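You operate a simulated robot arm through the tools that you are given. There is no shell and no other tool. Be economical: measure what you need, move in short steps, check, and stop when the job is done.

You are at the controls of a simulated two-armed robot. One attempt, no reset.

Task
Take the blue napkin from the table and lay it out flat on the fan bench.

Only the result counts: the job must be done as asked and must still hold three seconds after the hand-in. Knocking over, shifting, dropping, spilling or breaking anything else fails it. Flat cloth is picked up by pressing the open fingertips on it (5 to 10 N) and closing them slowly along it; thin cloth reads only 2 to 8 mm in the jaws.

Robot
Two 7-joint arms with two-finger parallel grippers on one trunk, on a base that drives. Base frame: it is fixed to the floor where the robot stands at the start and does not move with it; the origin is under the middle of the robot, x ahead of it, y to its left, z up. Readings come in m, degrees, newtons and seconds.
The left shoulder is at the start at [0.06, 0.143, 0.926], the right one opposite. Places, roughly: fan bench [0.5, 1.7, 0.4]. Payload 1.57 kg a hand.
The TCP of each hand is the grasp point between the finger pads, 0.03 m short of the fingertips. In the tool frame z runs along the fingers and y along their closing line. The gripper opens to 0.11 m. The fingers are 0.024 m wide and 0.012 m thick; the gripper's body (0.048 by 0.112 m) begins 0.078 m behind the TCP.
Orientation is that of the tool frame in the base frame, as a unit quaternion [w, x, y, z]. With the fingers straight down and closing along the base's y, the tool's x points along the base's -x, its y along +y and its z along -z.

Tools
- The arms move only by the tool nudge_tool. It takes "left_motion", "right_motion" or both (then of equal length, played together; a hand with none holds still); each is a list of rows, each an object (a shift or turn left out is 0, a gripper value left out holds the last) with "travel": the shift along the tool's x, y, z in m, a list of three; "delta_rot": the turn, a rotation vector about the tool's x, y, z in degrees, a list of three. In form: [{"travel": [dx, dy, dz], "delta_rot": [ax, ay, az]}, ...]. A call has 1 to 10 rows; each row is the pose to reach, as a shift and turn from the pose commanded when the call began, along the tool's axes at that moment. "left_fingers" and "right_fingers" are, for a hand that has rows, the gripper command, from -1 (fully open) to 1 (shut), values between in proportion, set as the call begins (left out, the last holds). Rows are played at 5 a second. More than 0.05 m and 8.6 degrees between two rows, or a gripper value outside its range, and nothing of the call is played. Where a pose cannot be reached the arm comes as near as it can. A force on the tool above 40 N (or 10 N above the force at the start of the call, whichever is more), or a blocked arm, ends the call early, and 0.2 s more pass. The fingers move at their own pace (about 0.045 m/s each) and stop on an object; they squeeze with about 29 N. The grip force told is the motor's: it shows also when the fingers shut on nothing. Time passes only in rows, and 0.2 s behind the last, so rows that repeat a pose let the fingers close. The reply holds the time, the measured pose of the TCP, the force on the tool along the base axes, the opening and the grip force, in the units named above and with some noise, with the torque about the TCP (base axes, N m) and any sound that the robot's microphone picked up.
- Cameras (640 x 400 px; columns grow to the right, rows downward): "scene" is now at [0.0488, -0.0182, 1.5428]; the picture's right is [-0.20, -0.98, 0.00], its down [-0.70, 0.14, -0.70] and it looks along [0.69, -0.14, -0.71] (base axes); focal length 250 px, centre (320, 200). "left" rides on the left gripper at [0.07, -0.016, -0.141] in its tool frame; the picture's right is [0.23, 0.97, 0.00], its down [-0.85, 0.20, -0.48] and it looks along [-0.47, 0.11, 0.88] (tool axes); focal length 222 px, centre (320, 200). "right" rides on the right gripper at [0.07, 0.016, -0.141] in its tool frame; the picture's right is [-0.23, 0.97, 0.00], its down [-0.86, -0.20, -0.48] and it looks along [-0.47, -0.11, 0.88] (tool axes); focal length 222 px, centre (320, 200). There is no depth. A picture from a camera that has moved, and an enlarged one, comes with that camera's place and axes in the base frame and with its lens.
- camera(camera): a new picture of that camera. The clock stands still meanwhile.
- raise_lower(by): slides the trunk up (or, below 0, down) by that many m; the arms and the scene camera ride with it, the base frame stays. It gives what a move gives, with no picture.
- steer(legs): drives the robot by 1 to 6 legs, each [ahead, left, turn to the left] in m, m and degrees, along the robot's own axes; the way and the turn of a leg run together, so that a leg with both is an arc; at most 1.5 m and 180 degrees a leg. The arms and the cameras ride along, it lands a little off, and it stops where it bumps. It gives what a move gives.
- head_to(pan, tilt): turns the head with the scene camera to pan (to the left, within 86 degrees either way) and tilt (down, from -29 to 69), counted from straight ahead of the robot. It gives what a move gives.
- close_up(camera, box): a new picture of the part [left, top, right, bottom] of that camera's present view, enlarged. The clock stands still meanwhile.
- sign_off(): hands the job in; it is judged then, once.

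Work in short steps. Places have to be worked out from the pictures, the camera data and where the tool is seen: move nearer, look again, correct. Check each grasp and each placing, and mend what went wrong. You have 120 turns and 92 pictures in all, those below and enlarged ones among them. Open the grippers and draw the arms clear of the work before you hand the job in, unless the task says otherwise; then end with one line.

The tools are called as a command line: name --argument value ..., lists and objects as JSON in quotes. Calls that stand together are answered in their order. nudge_tool: Moves the arms, as the interface text tells. Its arguments: {"type":"object","properties":{"left_motion":{"type":"array","items":{"type":"object","properties":{"travel":{"type":"array","items":{"type":"number"}},"delta_rot":{"type":"array","items":{"type":"number"}}}}},"left_fingers":{"type":"number"},"right_motion":{"type":"array","items":{"type":"object","properties":{"travel":{"type":"array","items":{"type":"number"}},"delta_rot":{"type":"array","items":{"type":"number"}}}}},"right_fingers":{"type":"number"}},"required":[]} The other tools are called the same way: raise_lower (by) slides the trunk up or down; steer (legs) drives the base; head_to (pan, tilt) turns the head that bears the scene camera; camera (camera) takes a picture; close_up (camera, box) takes an enlarged picture of a part of a camera's view; sign_off () hands the job in.

At the start:

```text
time: 0.0
left_ee_pos: [0.4618, 0.002, 1.0997]
left_tcp_rot: [0.0, 0.001, 1.0, 0.0]
left_ft_force: [0.4, -0.2, 0.4]
left_ft_torque: [0.02, -0.01, -0.01]
left_gripper_width: 0.1098
left_grip_force: 0.0
right_ee_pos: [0.4057, -0.3626, 1.053]
right_tcp_rot: [0.0, 0.0, 1.0, 0.0]
right_ft_force: [-0.2, 0.0, -0.6]
right_ft_torque: [0.02, -0.01, 0.01]
right_gripper_width: 0.1103
right_grip_force: 0.1
trunk travel left (down, up): [-0.525, 0.065]
robot x, y, heading: [0.0034, 0.0018, 0.5]
head pan, tilt: [-11.4, 45.4]
```

scene: 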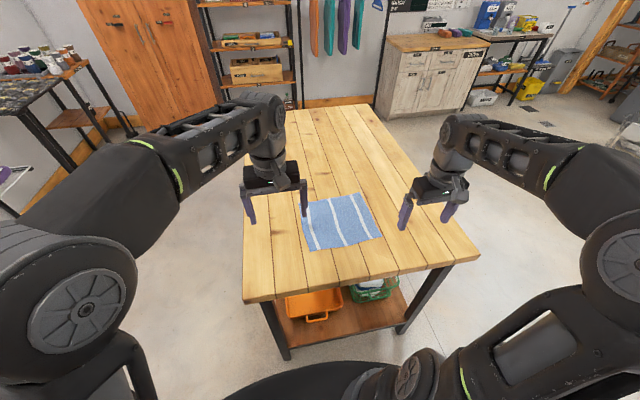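
right: 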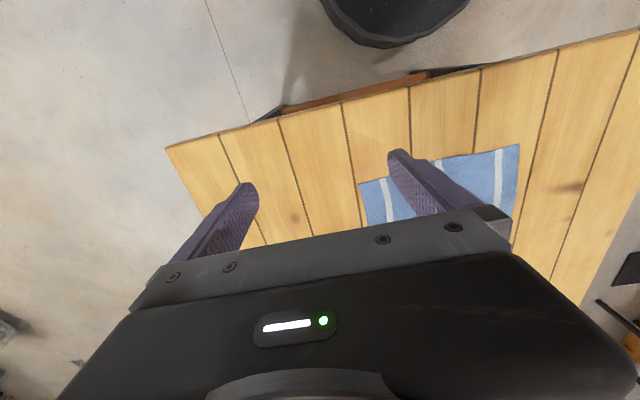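
left: 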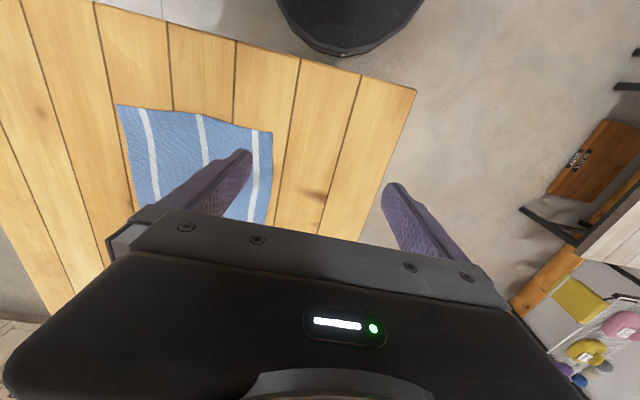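

The napkin's corners come out near x 0.53 to 0.77 and y -0.34 to -0.09. Before planning the carry, I'll look toward the fan bench.

head_to --pan 74 --tilt 35

camera --camera "scene"

```text
time: 1.6
left_ee_pos: [0.4617, 0.0028, 1.0989]
left_tcp_rot: [0.0, 0.0, 1.0, -0.001]
left_ft_force: [0.0, -0.2, 0.0]
left_ft_torque: [0.0, 0.01, 0.0]
left_gripper_width: 0.1101
left_grip_force: 0.0
right_ee_pos: [0.4071, -0.362, 1.0536]
right_tcp_rot: [0.0, 0.001, 1.0, 0.0]
right_ft_force: [-0.2, -0.2, 0.4]
right_ft_torque: [-0.01, 0.03, 0.0]
right_gripper_width: 0.1102
right_grip_force: 0.0
trunk travel left (down, up): [-0.525, 0.065]
robot x, y, heading: [0.0008, 0.001, 0.0]
head pan, tilt: [74.0, 35.0]
```

```text
88 pictures are left
camera scene: at [-0.0062, 0.0824, 1.5582], right [0.96, -0.28, 0.0], down [-0.16, -0.55, -0.82], along [0.23, 0.79, -0.57], focal length 250 px, centre (320, 200)
```

scene: 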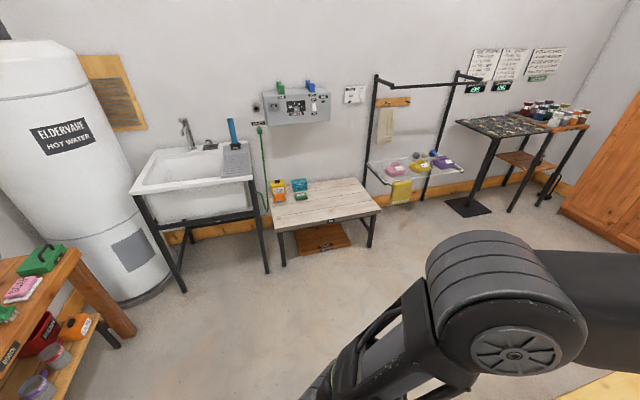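

The low wooden bench under the grey device matches the given place. I'll enlarge it to see what is on it and what the label says.

close_up --camera "scene" --box '[240, 70, 400, 270]'

```text
2.00 times, centred on (320, 170) of scene
camera zoom: at [-0.0062, 0.0824, 1.5582], right [0.96, -0.28, 0.0], down [-0.16, -0.55, -0.82], along [0.23, 0.79, -0.57], focal length 501 px, centre (320, 260)
```

zoom: 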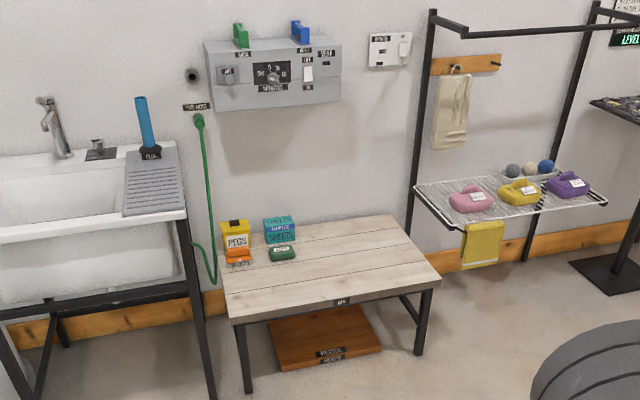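

The bench top spans about x 0.07–0.87 and y 1.41–1.94, with boxes at back-left, so the space around [0.6, 1.63] is free. The napkin's middle is at y ≈ -0.215, so I'll shift the base right to centre both hands on it and face the head to the table.

steer --legs '[[0, -0.21, 0]]'

head_to --pan 0 --tilt 52

camera --camera "scene"

```text
time: 3.2
left_ee_pos: [0.4602, -0.2097, 1.0992]
left_tcp_rot: [0.0, 0.0, 1.0, -0.001]
left_ft_force: [-0.2, -0.2, 0.3]
left_ft_torque: [0.05, 0.01, -0.05]
left_gripper_width: 0.1102
left_grip_force: 0.1
right_ee_pos: [0.4065, -0.5749, 1.0524]
right_tcp_rot: [0.0, -0.001, 1.0, 0.001]
right_ft_force: [0.4, 0.5, -0.2]
right_ft_torque: [0.03, -0.01, 0.0]
right_gripper_width: 0.1102
right_grip_force: 0.1
trunk travel left (down, up): [-0.525, 0.065]
robot x, y, heading: [0.0006, -0.2077, -0.2]
head pan, tilt: [74.0, 35.0]
```

```text
time: 4.7
left_ee_pos: [0.4607, -0.2097, 1.0991]
left_tcp_rot: [0.0, 0.0, 1.0, 0.0]
left_ft_force: [-0.3, 0.2, 0.3]
left_ft_torque: [-0.01, 0.0, 0.01]
left_gripper_width: 0.1103
left_grip_force: 0.1
right_ee_pos: [0.4057, -0.5731, 1.053]
right_tcp_rot: [0.0, -0.001, 1.0, 0.0]
right_ft_force: [0.2, 0.4, -0.5]
right_ft_torque: [0.0, 0.0, -0.01]
right_gripper_width: 0.1099
right_grip_force: 0.1
trunk travel left (down, up): [-0.525, 0.065]
robot x, y, heading: [-0.001, -0.2117, 0.1]
head pan, tilt: [0.0, 52.0]
```

```text
86 pictures are left
camera scene: at [0.0446, -0.2134, 1.5338], right [0.0, -1.0, 0.0], down [-0.79, 0.0, -0.62], along [0.62, 0.0, -0.79], focal length 250 px, centre (320, 200)
```

scene: 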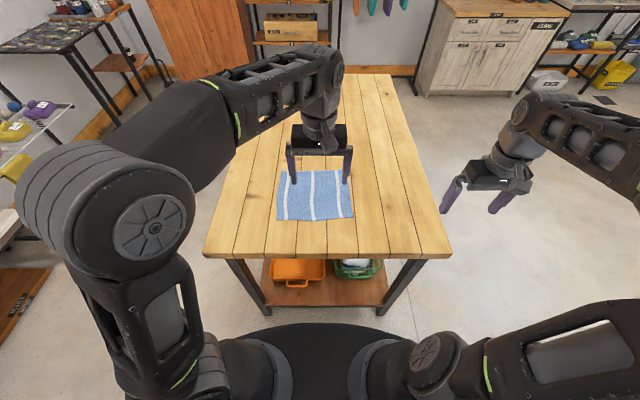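

The table's near edge is at x ≈ 0.39 and the napkin's near edge is around x 0.52–0.53. I'll bring both hands above the near corners with fingers about 5 cm apart, at a safe height.

nudge_tool --left_motion '[{"travel": [-0.011, 0.0125, 0.019]}, {"travel": [-0.021, 0.025, 0.038]}, {"travel": [-0.032, 0.0375, 0.056]}, {"travel": [-0.043, 0.05, 0.075]}, {"travel": [-0.053, 0.0625, 0.094]}, {"travel": [-0.064, 0.075, 0.113]}, {"travel": [-0.074, 0.0875, 0.131]}, {"travel": [-0.085, 0.1, 0.15]}, {"travel": [-0.085, 0.1, 0.15]}]' --right_motion '[{"travel": [-0.017, 0.035, 0.013]}, {"travel": [-0.035, 0.07, 0.026]}, {"travel": [-0.052, 0.104, 0.039]}, {"travel": [-0.07, 0.139, 0.052]}, {"travel": [-0.087, 0.174, 0.064]}, {"travel": [-0.104, 0.208, 0.077]}, {"travel": [-0.122, 0.243, 0.09]}, {"travel": [-0.139, 0.278, 0.103]}, {"travel": [-0.139, 0.278, 0.103]}]' --left_fingers 0.1 --right_fingers 0.1

camera --camera "scene"

camera --camera "left"

camera --camera "right"

```text
time: 6.7
left_ee_pos: [0.5466, -0.1101, 0.9493]
left_tcp_rot: [0.001, -0.001, 1.0, 0.001]
left_ft_force: [-0.3, 0.0, 0.2]
left_ft_torque: [0.01, -0.02, 0.02]
left_gripper_width: 0.0496
left_grip_force: 0.1
right_ee_pos: [0.5464, -0.2949, 0.9482]
right_tcp_rot: [0.001, 0.0, 1.0, 0.0]
right_ft_force: [-0.4, 0.5, 0.0]
right_ft_torque: [0.03, -0.01, -0.04]
right_gripper_width: 0.0496
right_grip_force: 0.1
trunk travel left (down, up): [-0.525, 0.065]
robot x, y, heading: [0.0013, -0.2106, 0.1]
head pan, tilt: [0.0, 52.0]
```

```text
85 pictures are left
camera scene: at [0.0439, -0.214, 1.5338], right [0.0, -1.0, 0.0], down [-0.79, 0.0, -0.62], along [0.62, 0.0, -0.79], focal length 250 px, centre (320, 200)
```

scene: 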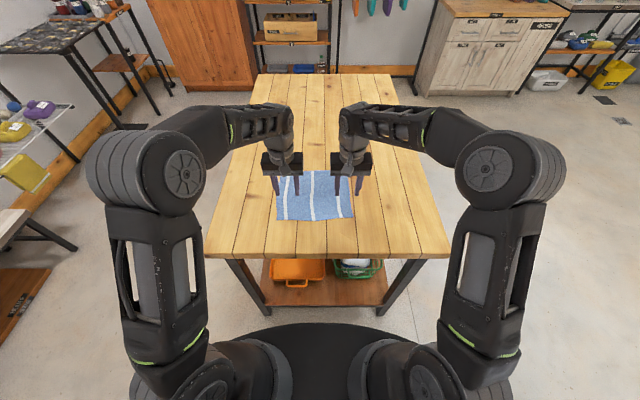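

```text
84 pictures are left
camera left: at [0.4761, -0.1271, 1.0906], right [-0.23, 0.97, 0.0], down [0.85, 0.2, 0.48], along [0.47, 0.11, -0.88], focal length 222 px, centre (320, 200)
```

left: 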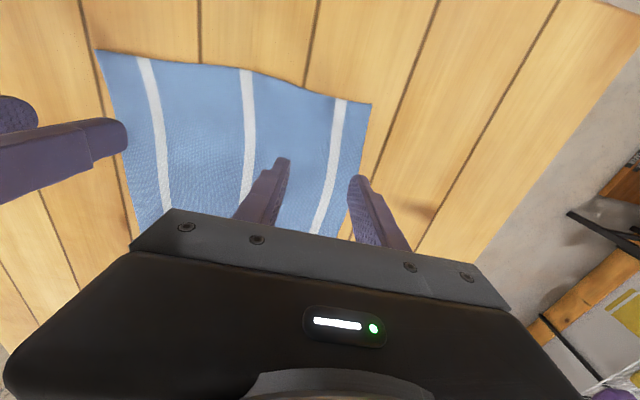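

```text
83 pictures are left
camera right: at [0.4762, -0.2792, 1.0895], right [0.23, 0.97, 0.0], down [0.85, -0.2, 0.48], along [0.47, -0.11, -0.88], focal length 222 px, centre (320, 200)
```

right: 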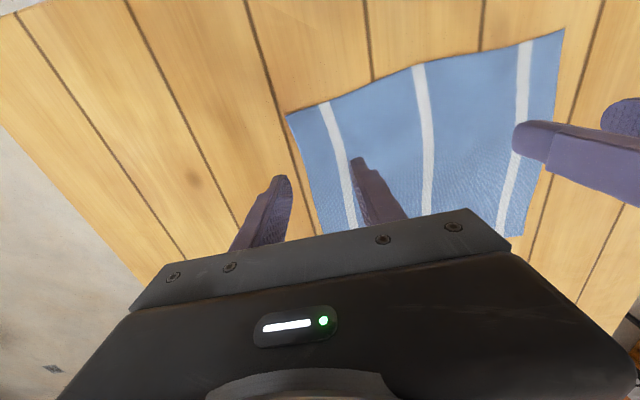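

The wrist views put the near corners around x ≈ 0.50. I'll enlarge the scene view to pin down the corners.

close_up --camera "scene" --box '[260, 150, 380, 230]'

```text
5.00 times, centred on (320, 190) of scene
camera zoom: at [0.0439, -0.214, 1.5338], right [0.0, -1.0, 0.0], down [-0.79, 0.0, -0.62], along [0.62, 0.0, -0.79], focal length 1253 px, centre (320, 250)
```

zoom: 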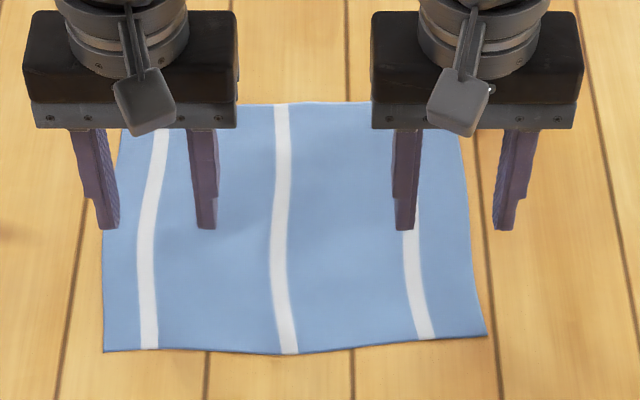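

Triangulating scene and wrist views puts the near corners at about (0.49, -0.07) and (0.505, -0.32), possibly a bit above z 0.811. I'll shift the hands back slightly, lower partway and recheck.

nudge_tool --left_motion '[{"travel": [0.015, 0.0, 0.022]}, {"travel": [0.031, 0.0, 0.044]}, {"travel": [0.031, 0.0, 0.044]}]' --right_motion '[{"travel": [0.01, 0.004, 0.022]}, {"travel": [0.02, 0.008, 0.043]}, {"travel": [0.02, 0.008, 0.043]}]'

camera --camera "left"

camera --camera "right"

close_up --camera "scene" --box '[260, 150, 380, 230]'

```text
time: 7.5
left_ee_pos: [0.514, -0.1092, 0.904]
left_tcp_rot: [0.0, 0.0, 1.0, 0.0]
left_ft_force: [-0.3, 0.1, -0.4]
left_ft_torque: [-0.01, -0.02, -0.03]
left_gripper_width: 0.0495
left_grip_force: 0.0
right_ee_pos: [0.5261, -0.287, 0.9066]
right_tcp_rot: [0.0, 0.0, 1.0, 0.0]
right_ft_force: [-0.2, -0.9, 0.1]
right_ft_torque: [0.04, 0.02, -0.01]
right_gripper_width: 0.0493
right_grip_force: 0.1
trunk travel left (down, up): [-0.525, 0.065]
robot x, y, heading: [0.0019, -0.2104, 0.1]
head pan, tilt: [0.0, 52.0]
```

```text
81 pictures are left
camera left: at [0.4441, -0.1262, 1.046], right [-0.23, 0.97, 0.0], down [0.85, 0.2, 0.48], along [0.47, 0.11, -0.88], focal length 222 px, centre (320, 200)
```

left: 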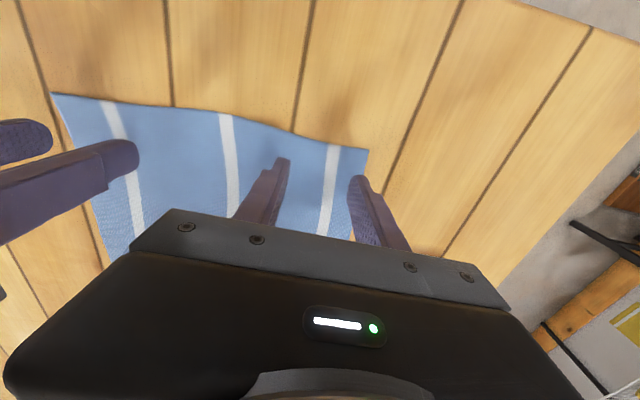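

```text
80 pictures are left
camera right: at [0.457, -0.2706, 1.0471], right [0.23, 0.97, 0.0], down [0.86, -0.2, 0.48], along [0.47, -0.11, -0.88], focal length 222 px, centre (320, 200)
```

right: 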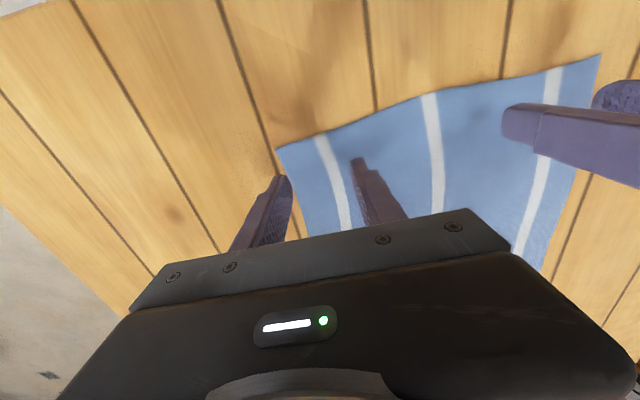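

```text
5.00 times, centred on (320, 190) of scene
camera zoom: at [0.0446, -0.2135, 1.5338], right [0.0, -1.0, 0.0], down [-0.79, 0.0, -0.62], along [0.62, 0.0, -0.79], focal length 1253 px, centre (320, 250)
```

zoom: 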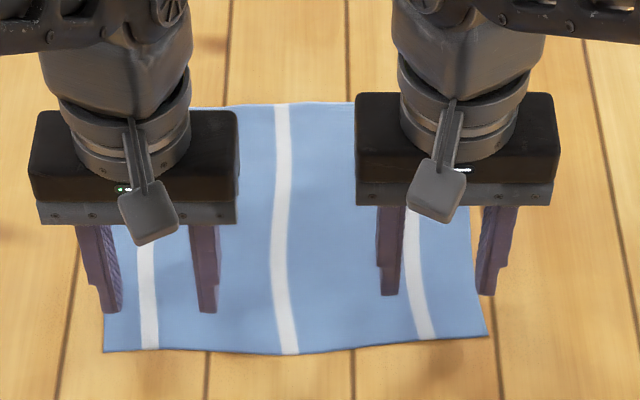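

Comparing wrist views from the two positions puts the cloth at z ≈ 0.85–0.865, so the fingertips are only about 1–2 cm above it. I'll shift the hands in from the corners and lower slowly while reading the force.

nudge_tool --left_motion '[{"travel": [0.013, -0.012, 0.0]}, {"travel": [0.013, -0.012, 0.004]}, {"travel": [0.013, -0.012, 0.008]}, {"travel": [0.013, -0.012, 0.008]}]' --right_motion '[{"travel": [0.008, 0.012, 0.0]}, {"travel": [0.008, 0.012, 0.005]}, {"travel": [0.008, 0.012, 0.01]}, {"travel": [0.008, 0.012, 0.01]}]'

camera --camera "left"

camera --camera "right"

```text
time: 8.5
left_ee_pos: [0.5023, -0.1219, 0.8972]
left_tcp_rot: [0.001, 0.0, 1.0, 0.0]
left_ft_force: [-0.9, -0.2, 0.2]
left_ft_torque: [-0.01, 0.0, -0.01]
left_gripper_width: 0.0493
left_grip_force: 0.0
right_ee_pos: [0.5173, -0.274, 0.8966]
right_tcp_rot: [0.0, 0.0, 1.0, 0.0]
right_ft_force: [1.0, 0.0, 1.0]
right_ft_torque: [0.01, 0.02, -0.03]
right_gripper_width: 0.0496
right_grip_force: 0.0
trunk travel left (down, up): [-0.525, 0.065]
robot x, y, heading: [0.002, -0.2138, 0.2]
head pan, tilt: [0.0, 52.0]
```

```text
78 pictures are left
camera left: at [0.4321, -0.1378, 1.0386], right [-0.23, 0.97, 0.0], down [0.85, 0.2, 0.48], along [0.47, 0.11, -0.88], focal length 222 px, centre (320, 200)
```

left: 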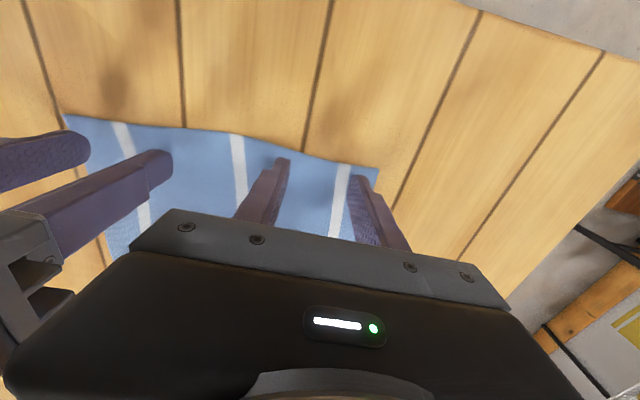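

```text
77 pictures are left
camera right: at [0.4482, -0.2585, 1.0373], right [0.23, 0.97, 0.0], down [0.86, -0.2, 0.48], along [0.47, -0.11, -0.88], focal length 222 px, centre (320, 200)
```

right: 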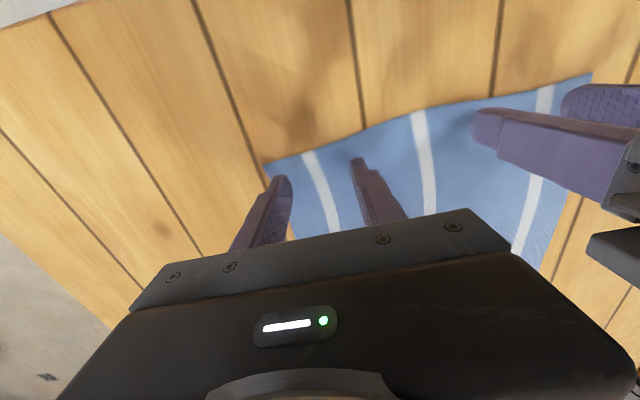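

No contact yet (tips at about 0.867). I'll lower another 12 mm in small rows.

nudge_tool --left_motion '[{"travel": [0, 0, 0.004]}, {"travel": [0, 0, 0.008]}, {"travel": [0, 0, 0.012]}, {"travel": [0, 0, 0.012]}]' --right_motion '[{"travel": [0, 0, 0.004]}, {"travel": [0, 0, 0.008]}, {"travel": [0, 0, 0.012]}, {"travel": [0, 0, 0.012]}]'

camera --camera "left"

camera --camera "right"

```text
time: 9.6
left_ee_pos: [0.5044, -0.1213, 0.8919]
left_tcp_rot: [0.007, 0.001, 1.0, -0.002]
left_ft_force: [-2.6, 2.6, 19.8]
left_ft_torque: [0.54, 0.22, 0.02]
left_gripper_width: 0.0498
left_grip_force: 0.4
right_ee_pos: [0.519, -0.2738, 0.8913]
right_tcp_rot: [0.008, 0.0, 1.0, 0.002]
right_ft_force: [-0.9, -1.0, 18.0]
right_ft_torque: [-0.58, 0.2, -0.07]
right_gripper_width: 0.0499
right_grip_force: 0.3
trunk travel left (down, up): [-0.525, 0.065]
robot x, y, heading: [-0.0036, -0.2089, -0.1]
head pan, tilt: [0.0, 52.0]
stopped in row 4 (right hand): the force on the tool passed its limit (the readings are from after the stop); the commanded pose is now the measured one
```

```text
76 pictures are left
camera left: at [0.4314, -0.1379, 1.0317], right [-0.23, 0.97, -0.01], down [0.85, 0.2, 0.49], along [0.48, 0.11, -0.87], focal length 222 px, centre (320, 200)
```

left: 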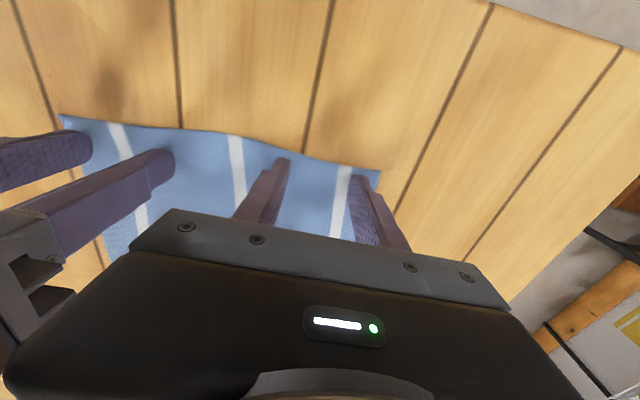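

```text
75 pictures are left
camera right: at [0.4468, -0.2587, 1.0304], right [0.23, 0.97, 0.01], down [0.85, -0.2, 0.49], along [0.48, -0.11, -0.87], focal length 222 px, centre (320, 200)
```

right: 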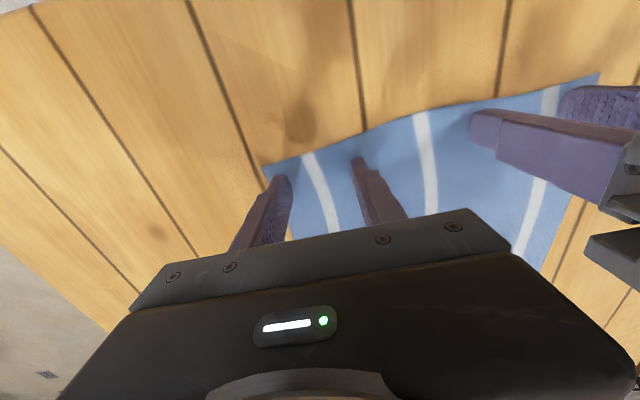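

The tips touch the cloth at z ≈ 0.862, with about 19 N. I'll hold one row to read the settled force before closing.

nudge_tool --left_motion '[{"travel": [0, 0, 0]}]' --right_motion '[{"travel": [0, 0, 0]}]'

```text
time: 9.9
left_ee_pos: [0.503, -0.121, 0.8921]
left_tcp_rot: [0.007, 0.0, 1.0, -0.002]
left_ft_force: [-0.4, 1.2, 26.8]
left_ft_torque: [0.69, 0.19, -0.01]
left_gripper_width: 0.0495
left_grip_force: 0.1
right_ee_pos: [0.5196, -0.2752, 0.8913]
right_tcp_rot: [0.008, 0.0, 1.0, 0.003]
right_ft_force: [-0.7, -1.3, 25.9]
right_ft_torque: [-0.77, 0.24, -0.05]
right_gripper_width: 0.0495
right_grip_force: 0.2
trunk travel left (down, up): [-0.525, 0.065]
robot x, y, heading: [-0.0, -0.2085, -0.1]
head pan, tilt: [0.0, 52.0]
```

The force is 26 N, which is too much. I'll ease up 3 mm.

nudge_tool --left_motion '[{"travel": [0, 0, -0.003]}, {"travel": [0, 0, -0.003]}]' --right_motion '[{"travel": [0, 0, -0.003]}, {"travel": [0, 0, -0.003]}]'

```text
time: 10.6
left_ee_pos: [0.5039, -0.1207, 0.8911]
left_tcp_rot: [0.004, 0.0, 1.0, -0.001]
left_ft_force: [-0.4, -1.0, 12.2]
left_ft_torque: [0.22, 0.09, 0.05]
left_gripper_width: 0.0495
left_grip_force: 0.1
right_ee_pos: [0.5178, -0.2732, 0.8902]
right_tcp_rot: [0.006, 0.0, 1.0, 0.001]
right_ft_force: [1.4, 0.1, 11.5]
right_ft_torque: [-0.32, 0.09, 0.05]
right_gripper_width: 0.0487
right_grip_force: 0.1
trunk travel left (down, up): [-0.525, 0.065]
robot x, y, heading: [-0.0026, -0.2122, 0.0]
head pan, tilt: [0.0, 52.0]
```

About 12 N now. I'll raise 1 mm more and begin closing gradually.

nudge_tool --left_motion '[{"travel": [0, 0, -0.001]}, {"travel": [0, 0, -0.001]}]' --right_motion '[{"travel": [0, 0, -0.001]}, {"travel": [0, 0, -0.001]}]' --left_fingers 0.3 --right_fingers 0.3

camera --camera "left"

```text
time: 11.2
left_ee_pos: [0.5041, -0.1214, 0.8914]
left_tcp_rot: [0.003, 0.001, 1.0, -0.001]
left_ft_force: [-0.1, 0.5, -0.4]
left_ft_torque: [0.06, 0.0, -0.02]
left_gripper_width: 0.0387
left_grip_force: 0.0
right_ee_pos: [0.5178, -0.2758, 0.8906]
right_tcp_rot: [0.004, 0.0, 1.0, 0.001]
right_ft_force: [-0.8, -0.1, 3.8]
right_ft_torque: [-0.12, 0.04, 0.01]
right_gripper_width: 0.0387
right_grip_force: 0.1
trunk travel left (down, up): [-0.525, 0.065]
robot x, y, heading: [-0.0037, -0.2124, -0.1]
head pan, tilt: [0.0, 52.0]
```

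```text
74 pictures are left
camera left: at [0.4333, -0.1377, 1.0326], right [-0.23, 0.97, 0.0], down [0.85, 0.2, 0.48], along [0.47, 0.11, -0.87], focal length 222 px, centre (320, 200)
```

left: 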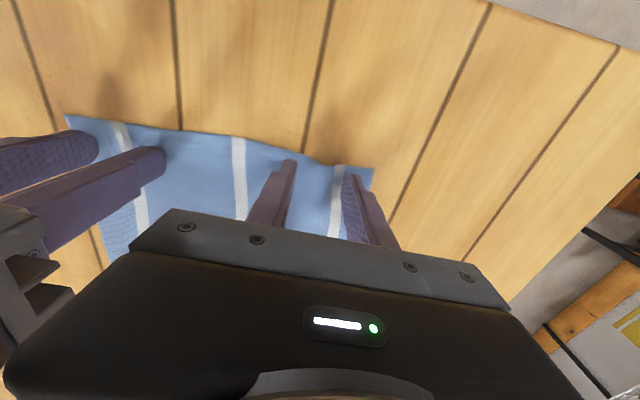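

The force fell to about 0 and 4 N. I'll press down again slightly before closing further.

nudge_tool --left_motion '[{"travel": [0, 0, 0.002]}, {"travel": [0, 0, 0.002]}]' --right_motion '[{"travel": [0, 0, 0.001]}, {"travel": [0, 0, 0.001]}]'

```text
time: 11.8
left_ee_pos: [0.5051, -0.1215, 0.8909]
left_tcp_rot: [0.005, 0.0, 1.0, -0.001]
left_ft_force: [-2.0, 1.1, 9.4]
left_ft_torque: [0.17, 0.14, 0.02]
left_gripper_width: 0.0386
left_grip_force: 0.4
right_ee_pos: [0.5175, -0.2746, 0.8914]
right_tcp_rot: [0.005, -0.001, 1.0, 0.002]
right_ft_force: [-0.4, -0.1, 2.8]
right_ft_torque: [-0.07, 0.05, -0.03]
right_gripper_width: 0.0388
right_grip_force: 0.4
trunk travel left (down, up): [-0.525, 0.065]
robot x, y, heading: [-0.0011, -0.2126, -0.1]
head pan, tilt: [0.0, 52.0]
```

The left hand presses at 9 N and the right at 3 N. I'll add 1.5 mm on the right and close another step.

nudge_tool --left_motion '[{"travel": [0, 0, 0.0005]}, {"travel": [0, 0, 0.0005]}, {"travel": [0, 0, 0.0005]}]' --right_motion '[{"travel": [0, 0, 0.0015]}, {"travel": [0, 0, 0.0015]}, {"travel": [0, 0, 0.0015]}]' --left_fingers 0.5 --right_fingers 0.5

camera --camera "left"

camera --camera "right"

```text
time: 12.6
left_ee_pos: [0.5049, -0.1219, 0.8919]
left_tcp_rot: [0.007, 0.0, 1.0, -0.001]
left_ft_force: [1.4, -1.9, 11.4]
left_ft_torque: [0.09, -0.03, 0.0]
left_gripper_width: 0.0263
left_grip_force: 0.0
right_ee_pos: [0.5189, -0.2759, 0.8911]
right_tcp_rot: [0.007, 0.0, 1.0, 0.002]
right_ft_force: [-0.1, -1.4, 21.2]
right_ft_torque: [-0.42, 0.19, 0.05]
right_gripper_width: 0.0282
right_grip_force: 0.6
trunk travel left (down, up): [-0.525, 0.065]
robot x, y, heading: [-0.0021, -0.2117, -0.2]
head pan, tilt: [0.0, 52.0]
```

```text
73 pictures are left
camera left: at [0.4327, -0.1384, 1.0319], right [-0.23, 0.97, -0.01], down [0.85, 0.2, 0.49], along [0.48, 0.11, -0.87], focal length 222 px, centre (320, 200)
```

left: 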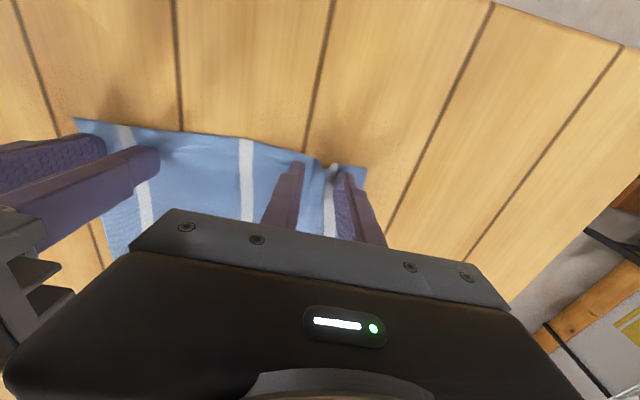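

```text
72 pictures are left
camera right: at [0.4476, -0.2595, 1.0305], right [0.23, 0.97, 0.01], down [0.85, -0.2, 0.49], along [0.48, -0.11, -0.87], focal length 222 px, centre (320, 200)
```

right: 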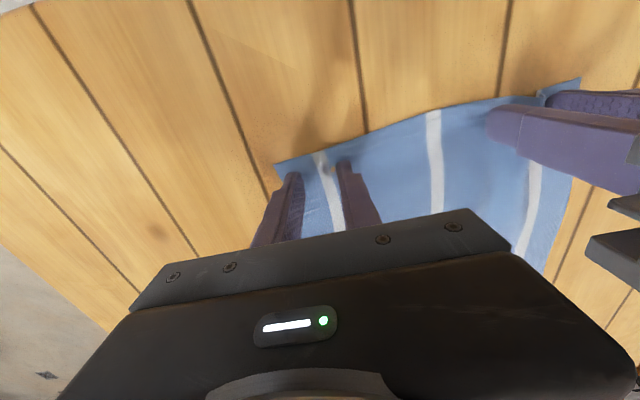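

Ridges are gathering between both pairs of fingers. I'll ease the right hand 1 mm and continue closing.

nudge_tool --left_motion '[{"travel": [0, 0, 0]}, {"travel": [0, 0, 0]}, {"travel": [0, 0, 0]}]' --right_motion '[{"travel": [0, 0, -0.0012]}, {"travel": [0, 0, -0.0012]}, {"travel": [0, 0, -0.0012]}]' --left_fingers 0.7 --right_fingers 0.7

```text
time: 13.3
left_ee_pos: [0.5035, -0.1213, 0.892]
left_tcp_rot: [0.006, -0.001, 1.0, -0.002]
left_ft_force: [-1.1, -2.6, 18.5]
left_ft_torque: [0.04, 0.2, 0.01]
left_gripper_width: 0.0146
left_grip_force: 0.2
right_ee_pos: [0.5189, -0.2752, 0.89]
right_tcp_rot: [0.006, -0.001, 1.0, 0.002]
right_ft_force: [1.7, -0.8, 16.4]
right_ft_torque: [-0.21, 0.08, 0.03]
right_gripper_width: 0.0173
right_grip_force: 0.5
trunk travel left (down, up): [-0.525, 0.065]
robot x, y, heading: [-0.0017, -0.2077, 0.1]
head pan, tilt: [0.0, 52.0]
```

The gathering continues, so I'll ease both hands up about 1 mm and shut the fingers fully.

nudge_tool --left_motion '[{"travel": [0, 0, -0.001]}, {"travel": [0, 0, -0.001]}, {"travel": [0, 0, -0.001]}, {"travel": [0, 0, -0.001]}]' --right_motion '[{"travel": [0, 0, -0.0005]}, {"travel": [0, 0, -0.0005]}, {"travel": [0, 0, -0.0005]}, {"travel": [0, 0, -0.0005]}]' --left_fingers 1 --right_fingers 1

camera --camera "left"

camera --camera "right"

```text
time: 14.3
left_ee_pos: [0.5043, -0.1215, 0.8898]
left_tcp_rot: [0.005, 0.0, 1.0, -0.002]
left_ft_force: [-0.1, -9.1, 9.7]
left_ft_torque: [-0.22, -0.05, 0.03]
left_gripper_width: 0.0042
left_grip_force: 24.6
right_ee_pos: [0.5181, -0.2734, 0.8923]
right_tcp_rot: [0.004, -0.001, 1.0, 0.001]
right_ft_force: [-1.6, 8.8, 13.0]
right_ft_torque: [0.31, 0.18, -0.09]
right_gripper_width: 0.0024
right_grip_force: 24.3
trunk travel left (down, up): [-0.525, 0.065]
robot x, y, heading: [0.0024, -0.2103, 0.3]
head pan, tilt: [0.0, 52.0]
```

```text
71 pictures are left
camera left: at [0.4323, -0.1383, 1.0321], right [-0.23, 0.97, -0.01], down [0.85, 0.2, 0.49], along [0.48, 0.11, -0.87], focal length 222 px, centre (320, 200)
```

left: 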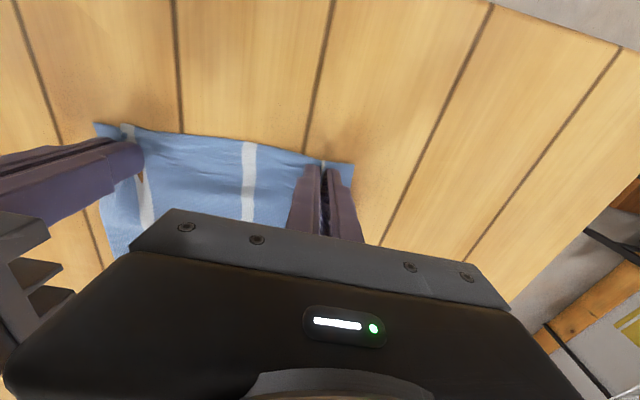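

```text
70 pictures are left
camera right: at [0.4474, -0.2588, 1.0311], right [0.23, 0.97, 0.01], down [0.85, -0.2, 0.49], along [0.48, -0.11, -0.87], focal length 222 px, centre (320, 200)
```

right: 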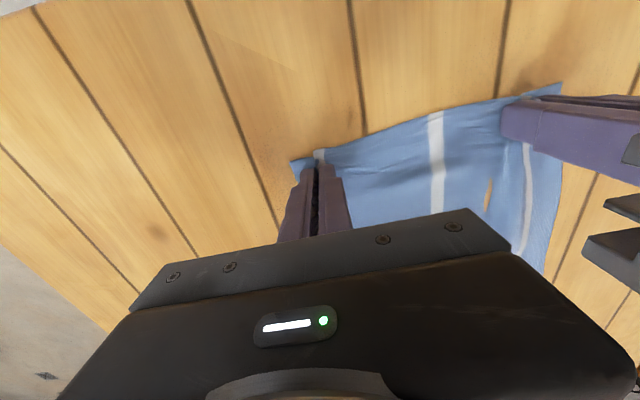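

Both grips read cloth thickness (4.2 and 2.4 mm). I'll lift 5 cm slowly and check that both hold.

nudge_tool --left_motion '[{"travel": [0, 0, -0.01]}, {"travel": [0, 0, -0.02]}, {"travel": [0, 0, -0.03]}, {"travel": [0, 0, -0.04]}, {"travel": [0, 0, -0.05]}, {"travel": [0, 0, -0.05]}]' --right_motion '[{"travel": [0, 0, -0.01]}, {"travel": [0, 0, -0.02]}, {"travel": [0, 0, -0.03]}, {"travel": [0, 0, -0.04]}, {"travel": [0, 0, -0.05]}, {"travel": [0, 0, -0.05]}]'

close_up --camera "scene" --box '[260, 130, 380, 230]'

camera --camera "right"

```text
time: 15.8
left_ee_pos: [0.5038, -0.1199, 0.9412]
left_tcp_rot: [0.005, 0.0, 1.0, -0.001]
left_ft_force: [-0.4, -7.1, -0.8]
left_ft_torque: [-0.23, -0.01, -0.04]
left_gripper_width: 0.0019
left_grip_force: 23.6
right_ee_pos: [0.5202, -0.2745, 0.9416]
right_tcp_rot: [0.004, 0.0, 1.0, 0.001]
right_ft_force: [-0.2, 7.0, 0.0]
right_ft_torque: [0.2, 0.04, 0.0]
right_gripper_width: 0.0015
right_grip_force: 23.7
trunk travel left (down, up): [-0.525, 0.065]
robot x, y, heading: [0.0026, -0.2091, 0.1]
head pan, tilt: [0.0, 52.0]
```

```text
4.00 times, centred on (320, 180) of scene
camera zoom: at [0.045, -0.2134, 1.5338], right [0.0, -1.0, 0.0], down [-0.79, 0.0, -0.62], along [0.62, 0.0, -0.79], focal length 1002 px, centre (320, 280)
```

zoom: 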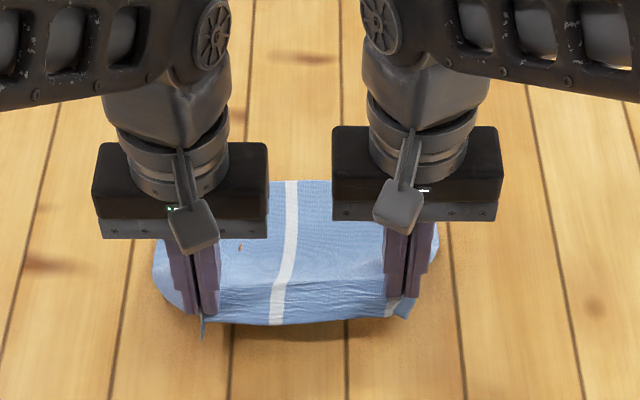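

```text
68 pictures are left
camera right: at [0.4488, -0.2588, 1.0806], right [0.23, 0.97, 0.0], down [0.85, -0.2, 0.49], along [0.47, -0.11, -0.87], focal length 222 px, centre (320, 200)
```

right: 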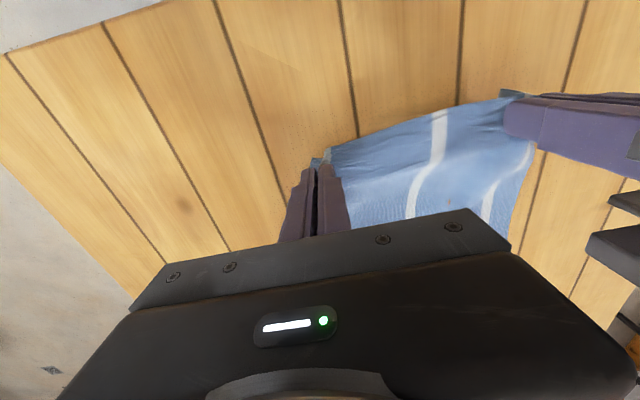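

Both hold, with about 7 N of tension in the cloth between the hands. I'll bring the hands 3 mm closer each and lift to z ≈ 1.14.

nudge_tool --left_motion '[{"travel": [0, -0.003, -0.02]}, {"travel": [0, -0.003, -0.04]}, {"travel": [0, -0.003, -0.06]}, {"travel": [0, -0.003, -0.08]}, {"travel": [0, -0.003, -0.1]}, {"travel": [0, -0.003, -0.12]}, {"travel": [0, -0.003, -0.14]}, {"travel": [0, -0.003, -0.16]}, {"travel": [0, -0.003, -0.18]}, {"travel": [0, -0.003, -0.2]}]' --right_motion '[{"travel": [0, 0.003, -0.02]}, {"travel": [0, 0.003, -0.04]}, {"travel": [0, 0.003, -0.06]}, {"travel": [0, 0.003, -0.08]}, {"travel": [0, 0.003, -0.1]}, {"travel": [0, 0.003, -0.12]}, {"travel": [0, 0.003, -0.14]}, {"travel": [0, 0.003, -0.16]}, {"travel": [0, 0.003, -0.18]}, {"travel": [0, 0.003, -0.2]}]'

raise_lower --by 0.06

camera --camera "scene"

camera --camera "left"

```text
time: 17.9
left_ee_pos: [0.5017, -0.1246, 1.1016]
left_tcp_rot: [0.005, 0.0, 1.0, -0.002]
left_ft_force: [-0.8, 0.0, -0.1]
left_ft_torque: [0.02, -0.01, -0.01]
left_gripper_width: 0.0019
left_grip_force: 23.8
left hand out of reach, approached as far as the arm can: row 9, 10
right_ee_pos: [0.5168, -0.2706, 1.0916]
right_tcp_rot: [0.005, -0.001, 1.0, 0.001]
right_ft_force: [0.7, 0.0, 0.1]
right_ft_torque: [0.02, -0.01, -0.01]
right_gripper_width: 0.0018
right_grip_force: 24.1
right hand out of reach, approached as far as the arm can: row 8, 9, 10
trunk travel left (down, up): [-0.525, 0.065]
robot x, y, heading: [-0.0042, -0.2095, -0.1]
head pan, tilt: [0.0, 52.0]
```

```text
time: 18.9
left_ee_pos: [0.503, -0.1244, 1.1599]
left_tcp_rot: [0.004, 0.0, 1.0, -0.001]
left_ft_force: [-0.9, 0.2, 0.4]
left_ft_torque: [0.02, -0.02, 0.0]
left_gripper_width: 0.0023
left_grip_force: 23.4
right_ee_pos: [0.5175, -0.2711, 1.1521]
right_tcp_rot: [0.005, -0.001, 1.0, 0.001]
right_ft_force: [0.0, -0.3, 0.1]
right_ft_torque: [-0.03, 0.01, 0.0]
right_gripper_width: 0.0016
right_grip_force: 23.4
trunk travel left (down, up): [-0.585, 0.005]
robot x, y, heading: [0.0029, -0.2102, -0.2]
head pan, tilt: [0.0, 52.0]
```

```text
67 pictures are left
camera scene: at [0.0451, -0.2133, 1.5937], right [0.0, -1.0, 0.0], down [-0.79, 0.0, -0.62], along [0.62, 0.0, -0.79], focal length 250 px, centre (320, 200)
```

scene: 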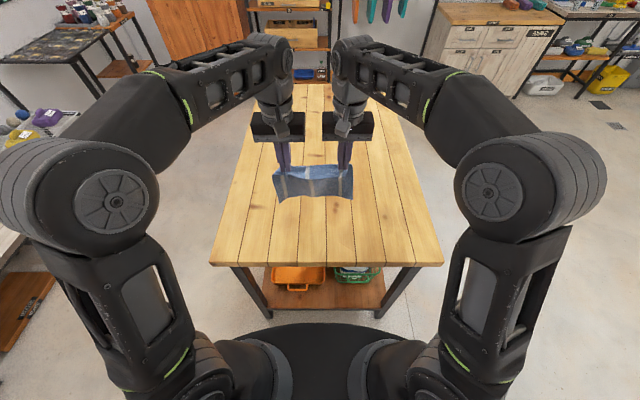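

```text
66 pictures are left
camera left: at [0.4315, -0.1405, 1.3018], right [-0.23, 0.97, 0.0], down [0.85, 0.2, 0.49], along [0.47, 0.11, -0.87], focal length 222 px, centre (320, 200)
```

left: 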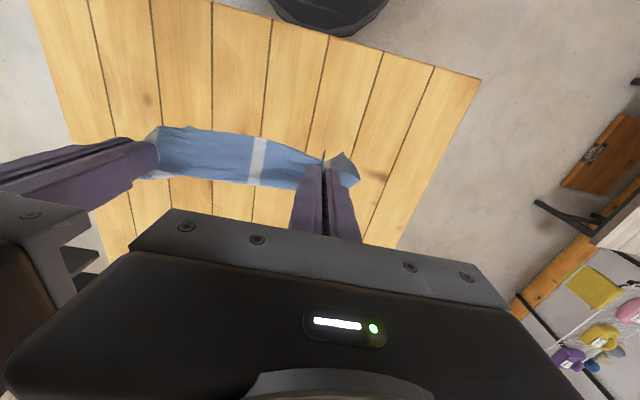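

The napkin hangs freely from both hands. Before driving, I'll look left along the path.

head_to --pan 86 --tilt 40

camera --camera "scene"

```text
time: 20.6
left_ee_pos: [0.503, -0.1243, 1.162]
left_tcp_rot: [0.006, 0.0, 1.0, -0.001]
left_ft_force: [0.1, 0.2, -0.1]
left_ft_torque: [0.0, 0.02, -0.01]
left_gripper_width: 0.0019
left_grip_force: 23.8
right_ee_pos: [0.5177, -0.2711, 1.1516]
right_tcp_rot: [0.006, 0.0, 1.0, 0.0]
right_ft_force: [0.3, 0.4, -0.3]
right_ft_torque: [-0.01, 0.02, 0.0]
right_gripper_width: 0.0017
right_grip_force: 23.5
trunk travel left (down, up): [-0.585, 0.005]
robot x, y, heading: [0.0027, -0.2097, 0.3]
head pan, tilt: [85.9, 40.0]
```

```text
65 pictures are left
camera scene: at [-0.0243, -0.1286, 1.6106], right [1.0, -0.07, 0.0], down [-0.05, -0.64, -0.77], along [0.05, 0.76, -0.64], focal length 250 px, centre (320, 200)
```

scene: 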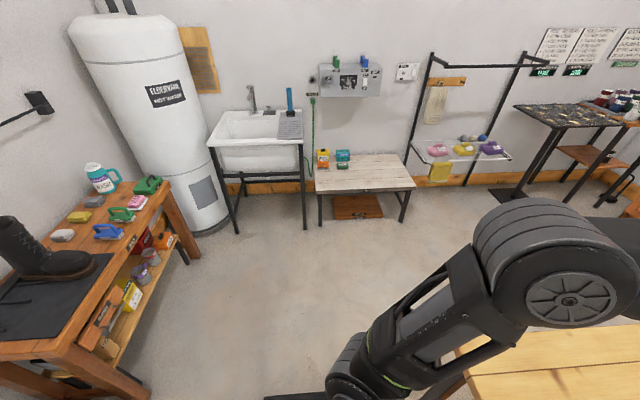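

The floor between is clear; the shoe table stays at x < -0.8. I'll back off 0.2, turn left 90° and drive forward about 0.8.

steer --legs '[[-0.2, 0, 0], [0, 0, 45], [0, 0, 45], [0.85, 0, 0]]'

head_to --pan -25 --tilt 40

camera --camera "scene"

```text
time: 30.4
left_ee_pos: [-0.2741, 1.1467, 1.1611]
left_tcp_rot: [0.004, -0.702, 0.712, 0.002]
left_ft_force: [-0.1, 0.1, -0.1]
left_ft_torque: [-0.05, -0.01, -0.03]
left_gripper_width: 0.0023
left_grip_force: 23.6
right_ee_pos: [-0.128, 1.158, 1.1525]
right_tcp_rot: [0.003, -0.702, 0.712, 0.004]
right_ft_force: [0.8, 0.3, -0.2]
right_ft_torque: [-0.03, 0.01, -0.02]
right_gripper_width: 0.0019
right_grip_force: 23.3
trunk travel left (down, up): [-0.585, 0.005]
robot x, y, heading: [-0.1965, 0.6422, 89.1]
head pan, tilt: [85.9, 40.0]
```

```text
time: 32.3
left_ee_pos: [-0.275, 1.1454, 1.1606]
left_tcp_rot: [0.004, -0.702, 0.712, 0.003]
left_ft_force: [0.5, 0.4, -0.3]
left_ft_torque: [0.01, 0.02, -0.04]
left_gripper_width: 0.0021
left_grip_force: 23.5
right_ee_pos: [-0.1286, 1.1593, 1.153]
right_tcp_rot: [0.003, -0.702, 0.712, 0.004]
right_ft_force: [0.4, 0.3, 0.7]
right_ft_torque: [-0.01, -0.05, 0.01]
right_gripper_width: 0.0016
right_grip_force: 23.4
trunk travel left (down, up): [-0.585, 0.005]
robot x, y, heading: [-0.2, 0.6427, 89.4]
head pan, tilt: [-25.0, 40.0]
```

```text
64 pictures are left
camera scene: at [-0.1592, 0.6864, 1.6106], right [0.9, -0.43, 0.0], down [-0.28, -0.58, -0.77], along [0.33, 0.69, -0.64], focal length 250 px, centre (320, 200)
```

scene: 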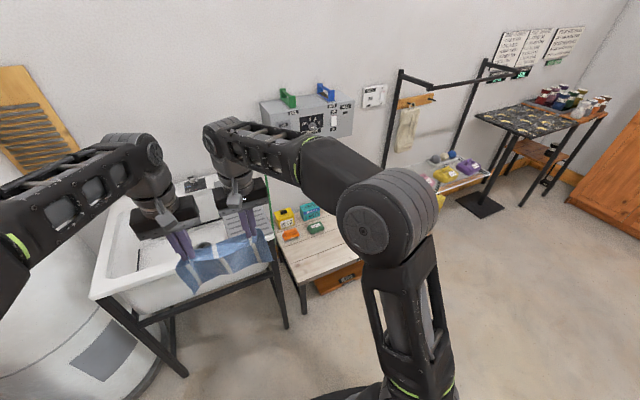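

The cloth still hangs well, clear of the sink and bench. Now I'll strafe right about 0.82 to come in front of the free part of the bench.

steer --legs '[[0, -0.82, 0.6]]'

head_to --pan 0 --tilt 50

camera --camera "scene"

```text
time: 36.7
left_ee_pos: [0.5318, 1.1411, 1.1612]
left_tcp_rot: [-0.005, 0.709, -0.705, -0.004]
left_ft_force: [0.3, 0.5, 0.2]
left_ft_torque: [-0.04, 0.0, 0.0]
left_gripper_width: 0.0021
left_grip_force: 23.8
right_ee_pos: [0.6785, 1.1569, 1.1522]
right_tcp_rot: [-0.003, 0.709, -0.705, -0.005]
right_ft_force: [-0.7, -0.2, -0.5]
right_ft_torque: [0.0, 0.02, -0.01]
right_gripper_width: 0.0018
right_grip_force: 23.1
trunk travel left (down, up): [-0.585, 0.005]
robot x, y, heading: [0.6236, 0.6404, 90.4]
head pan, tilt: [-25.0, 40.0]
```

```text
time: 37.6
left_ee_pos: [0.5318, 1.1403, 1.161]
left_tcp_rot: [-0.005, 0.71, -0.705, -0.003]
left_ft_force: [-0.4, 0.0, 0.4]
left_ft_torque: [-0.05, -0.02, -0.03]
left_gripper_width: 0.0022
left_grip_force: 23.7
right_ee_pos: [0.6792, 1.1572, 1.1525]
right_tcp_rot: [-0.003, 0.709, -0.705, -0.003]
right_ft_force: [-0.5, 0.3, 0.3]
right_ft_torque: [0.0, -0.02, 0.0]
right_gripper_width: 0.0017
right_grip_force: 24.0
trunk travel left (down, up): [-0.585, 0.005]
robot x, y, heading: [0.6215, 0.6349, 90.1]
head pan, tilt: [0.0, 50.0]
```

```text
63 pictures are left
camera scene: at [0.6213, 0.6839, 1.5965], right [1.0, 0.01, 0.0], down [0.0, -0.77, -0.64], along [0.0, 0.64, -0.77], focal length 250 px, centre (320, 200)
```

scene: 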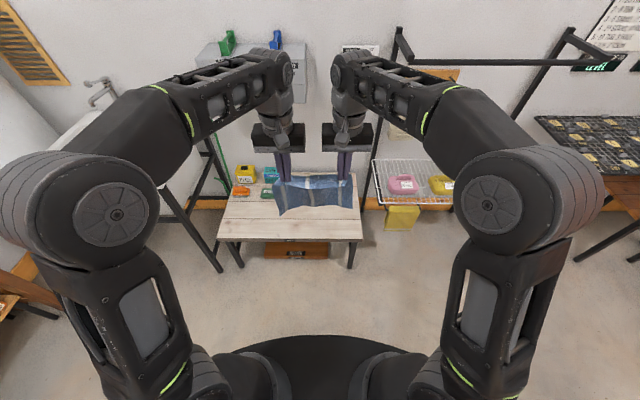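

The robot faces the free part of the bench, whose front edge is y ≈ 1.41 and top z ≈ 0.39–0.40. I'll extend the hands forward about 15 cm and down about 11 cm, levelling them, while still short of the bench.

nudge_tool --left_motion '[{"travel": [0, 0, 0.02]}, {"travel": [0, 0, 0.05]}, {"travel": [0, 0, 0.08]}, {"travel": [-0.02, 0, 0.121]}, {"travel": [-0.05, 0, 0.121]}, {"travel": [-0.08, 0, 0.121]}, {"travel": [-0.11, 0, 0.121]}, {"travel": [-0.14, 0, 0.121]}, {"travel": [-0.163, 0, 0.121]}, {"travel": [-0.163, 0, 0.121]}]' --right_motion '[{"travel": [0, 0, 0.02]}, {"travel": [0, 0, 0.05]}, {"travel": [0, 0, 0.08]}, {"travel": [-0.02, 0, 0.112]}, {"travel": [-0.04, 0, 0.112]}, {"travel": [-0.07, 0, 0.112]}, {"travel": [-0.1, 0, 0.112]}, {"travel": [-0.13, 0, 0.112]}, {"travel": [-0.146, 0, 0.112]}, {"travel": [-0.146, 0, 0.112]}]'

camera --camera "scene"

```text
time: 39.8
left_ee_pos: [0.5303, 1.2935, 1.042]
left_tcp_rot: [-0.007, 0.709, -0.705, -0.003]
left_ft_force: [0.2, 0.8, -0.9]
left_ft_torque: [0.0, -0.02, -0.05]
left_gripper_width: 0.0021
left_grip_force: 24.1
left hand out of reach, approached as far as the arm can: row 9, 10
right_ee_pos: [0.6761, 1.2879, 1.0424]
right_tcp_rot: [-0.004, 0.709, -0.705, -0.005]
right_ft_force: [0.8, 0.3, 0.9]
right_ft_torque: [-0.02, -0.02, -0.03]
right_gripper_width: 0.0016
right_grip_force: 23.7
right hand out of reach, approached as far as the arm can: row 9, 10
trunk travel left (down, up): [-0.585, 0.005]
robot x, y, heading: [0.621, 0.635, 90.5]
head pan, tilt: [0.0, 50.0]
```

```text
62 pictures are left
camera scene: at [0.6207, 0.6849, 1.5964], right [1.0, 0.01, 0.0], down [0.01, -0.77, -0.64], along [0.0, 0.64, -0.77], focal length 250 px, centre (320, 200)
```

scene: 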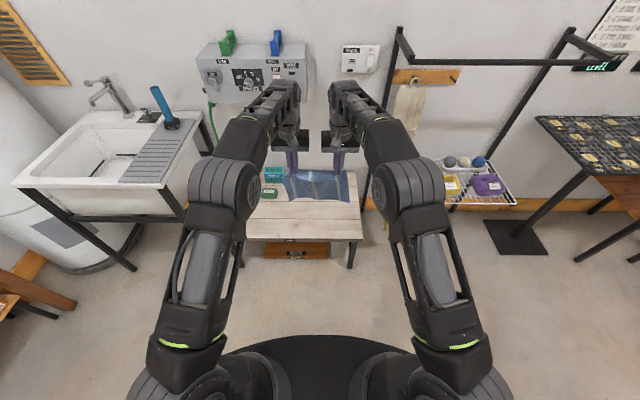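

The hands reach 0.65 m ahead at this height. I'll drive forward in two legs to robot y ≈ 1.03, keeping the hands around y ≈ 1.69, and look halfway.

steer --legs '[[0.25, 0, 0]]'

camera --camera "scene"

camera --camera "left"

```text
time: 41.6
left_ee_pos: [0.5295, 1.5449, 1.0409]
left_tcp_rot: [-0.005, 0.709, -0.705, -0.003]
left_ft_force: [0.6, 0.7, -0.2]
left_ft_torque: [-0.02, -0.01, -0.02]
left_gripper_width: 0.002
left_grip_force: 23.9
right_ee_pos: [0.675, 1.5398, 1.0417]
right_tcp_rot: [-0.003, 0.709, -0.705, -0.006]
right_ft_force: [-0.5, 0.3, -0.5]
right_ft_torque: [-0.03, -0.01, -0.01]
right_gripper_width: 0.0018
right_grip_force: 23.5
trunk travel left (down, up): [-0.585, 0.005]
robot x, y, heading: [0.62, 0.8939, 90.4]
head pan, tilt: [0.0, 50.0]
```

```text
61 pictures are left
camera scene: at [0.6195, 0.9377, 1.5964], right [1.0, 0.01, 0.0], down [0.01, -0.77, -0.64], along [0.0, 0.64, -0.77], focal length 250 px, centre (320, 200)
```

scene: 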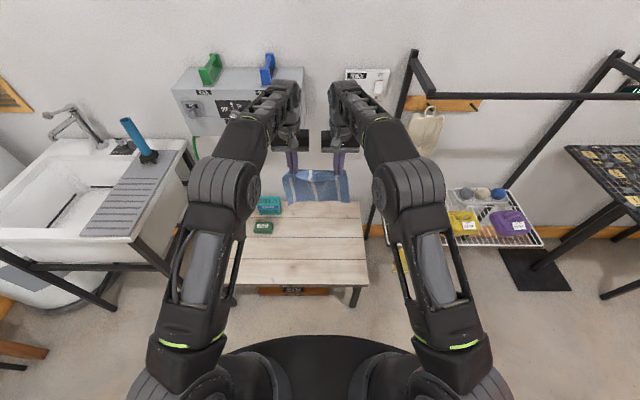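

```text
60 pictures are left
camera left: at [0.5447, 1.4737, 1.1822], right [-0.97, -0.23, -0.01], down [-0.21, 0.85, 0.49], along [-0.11, 0.48, -0.87], focal length 222 px, centre (320, 200)
```

left: 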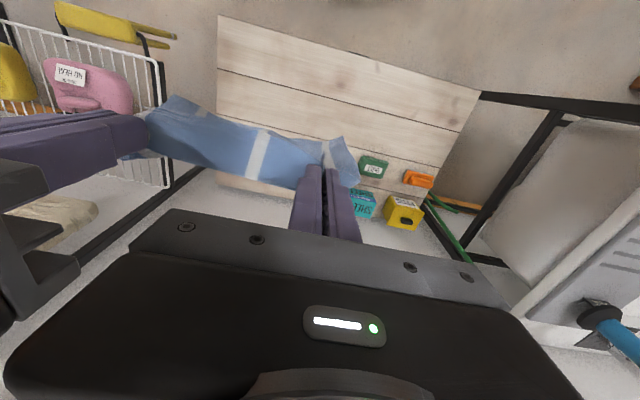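

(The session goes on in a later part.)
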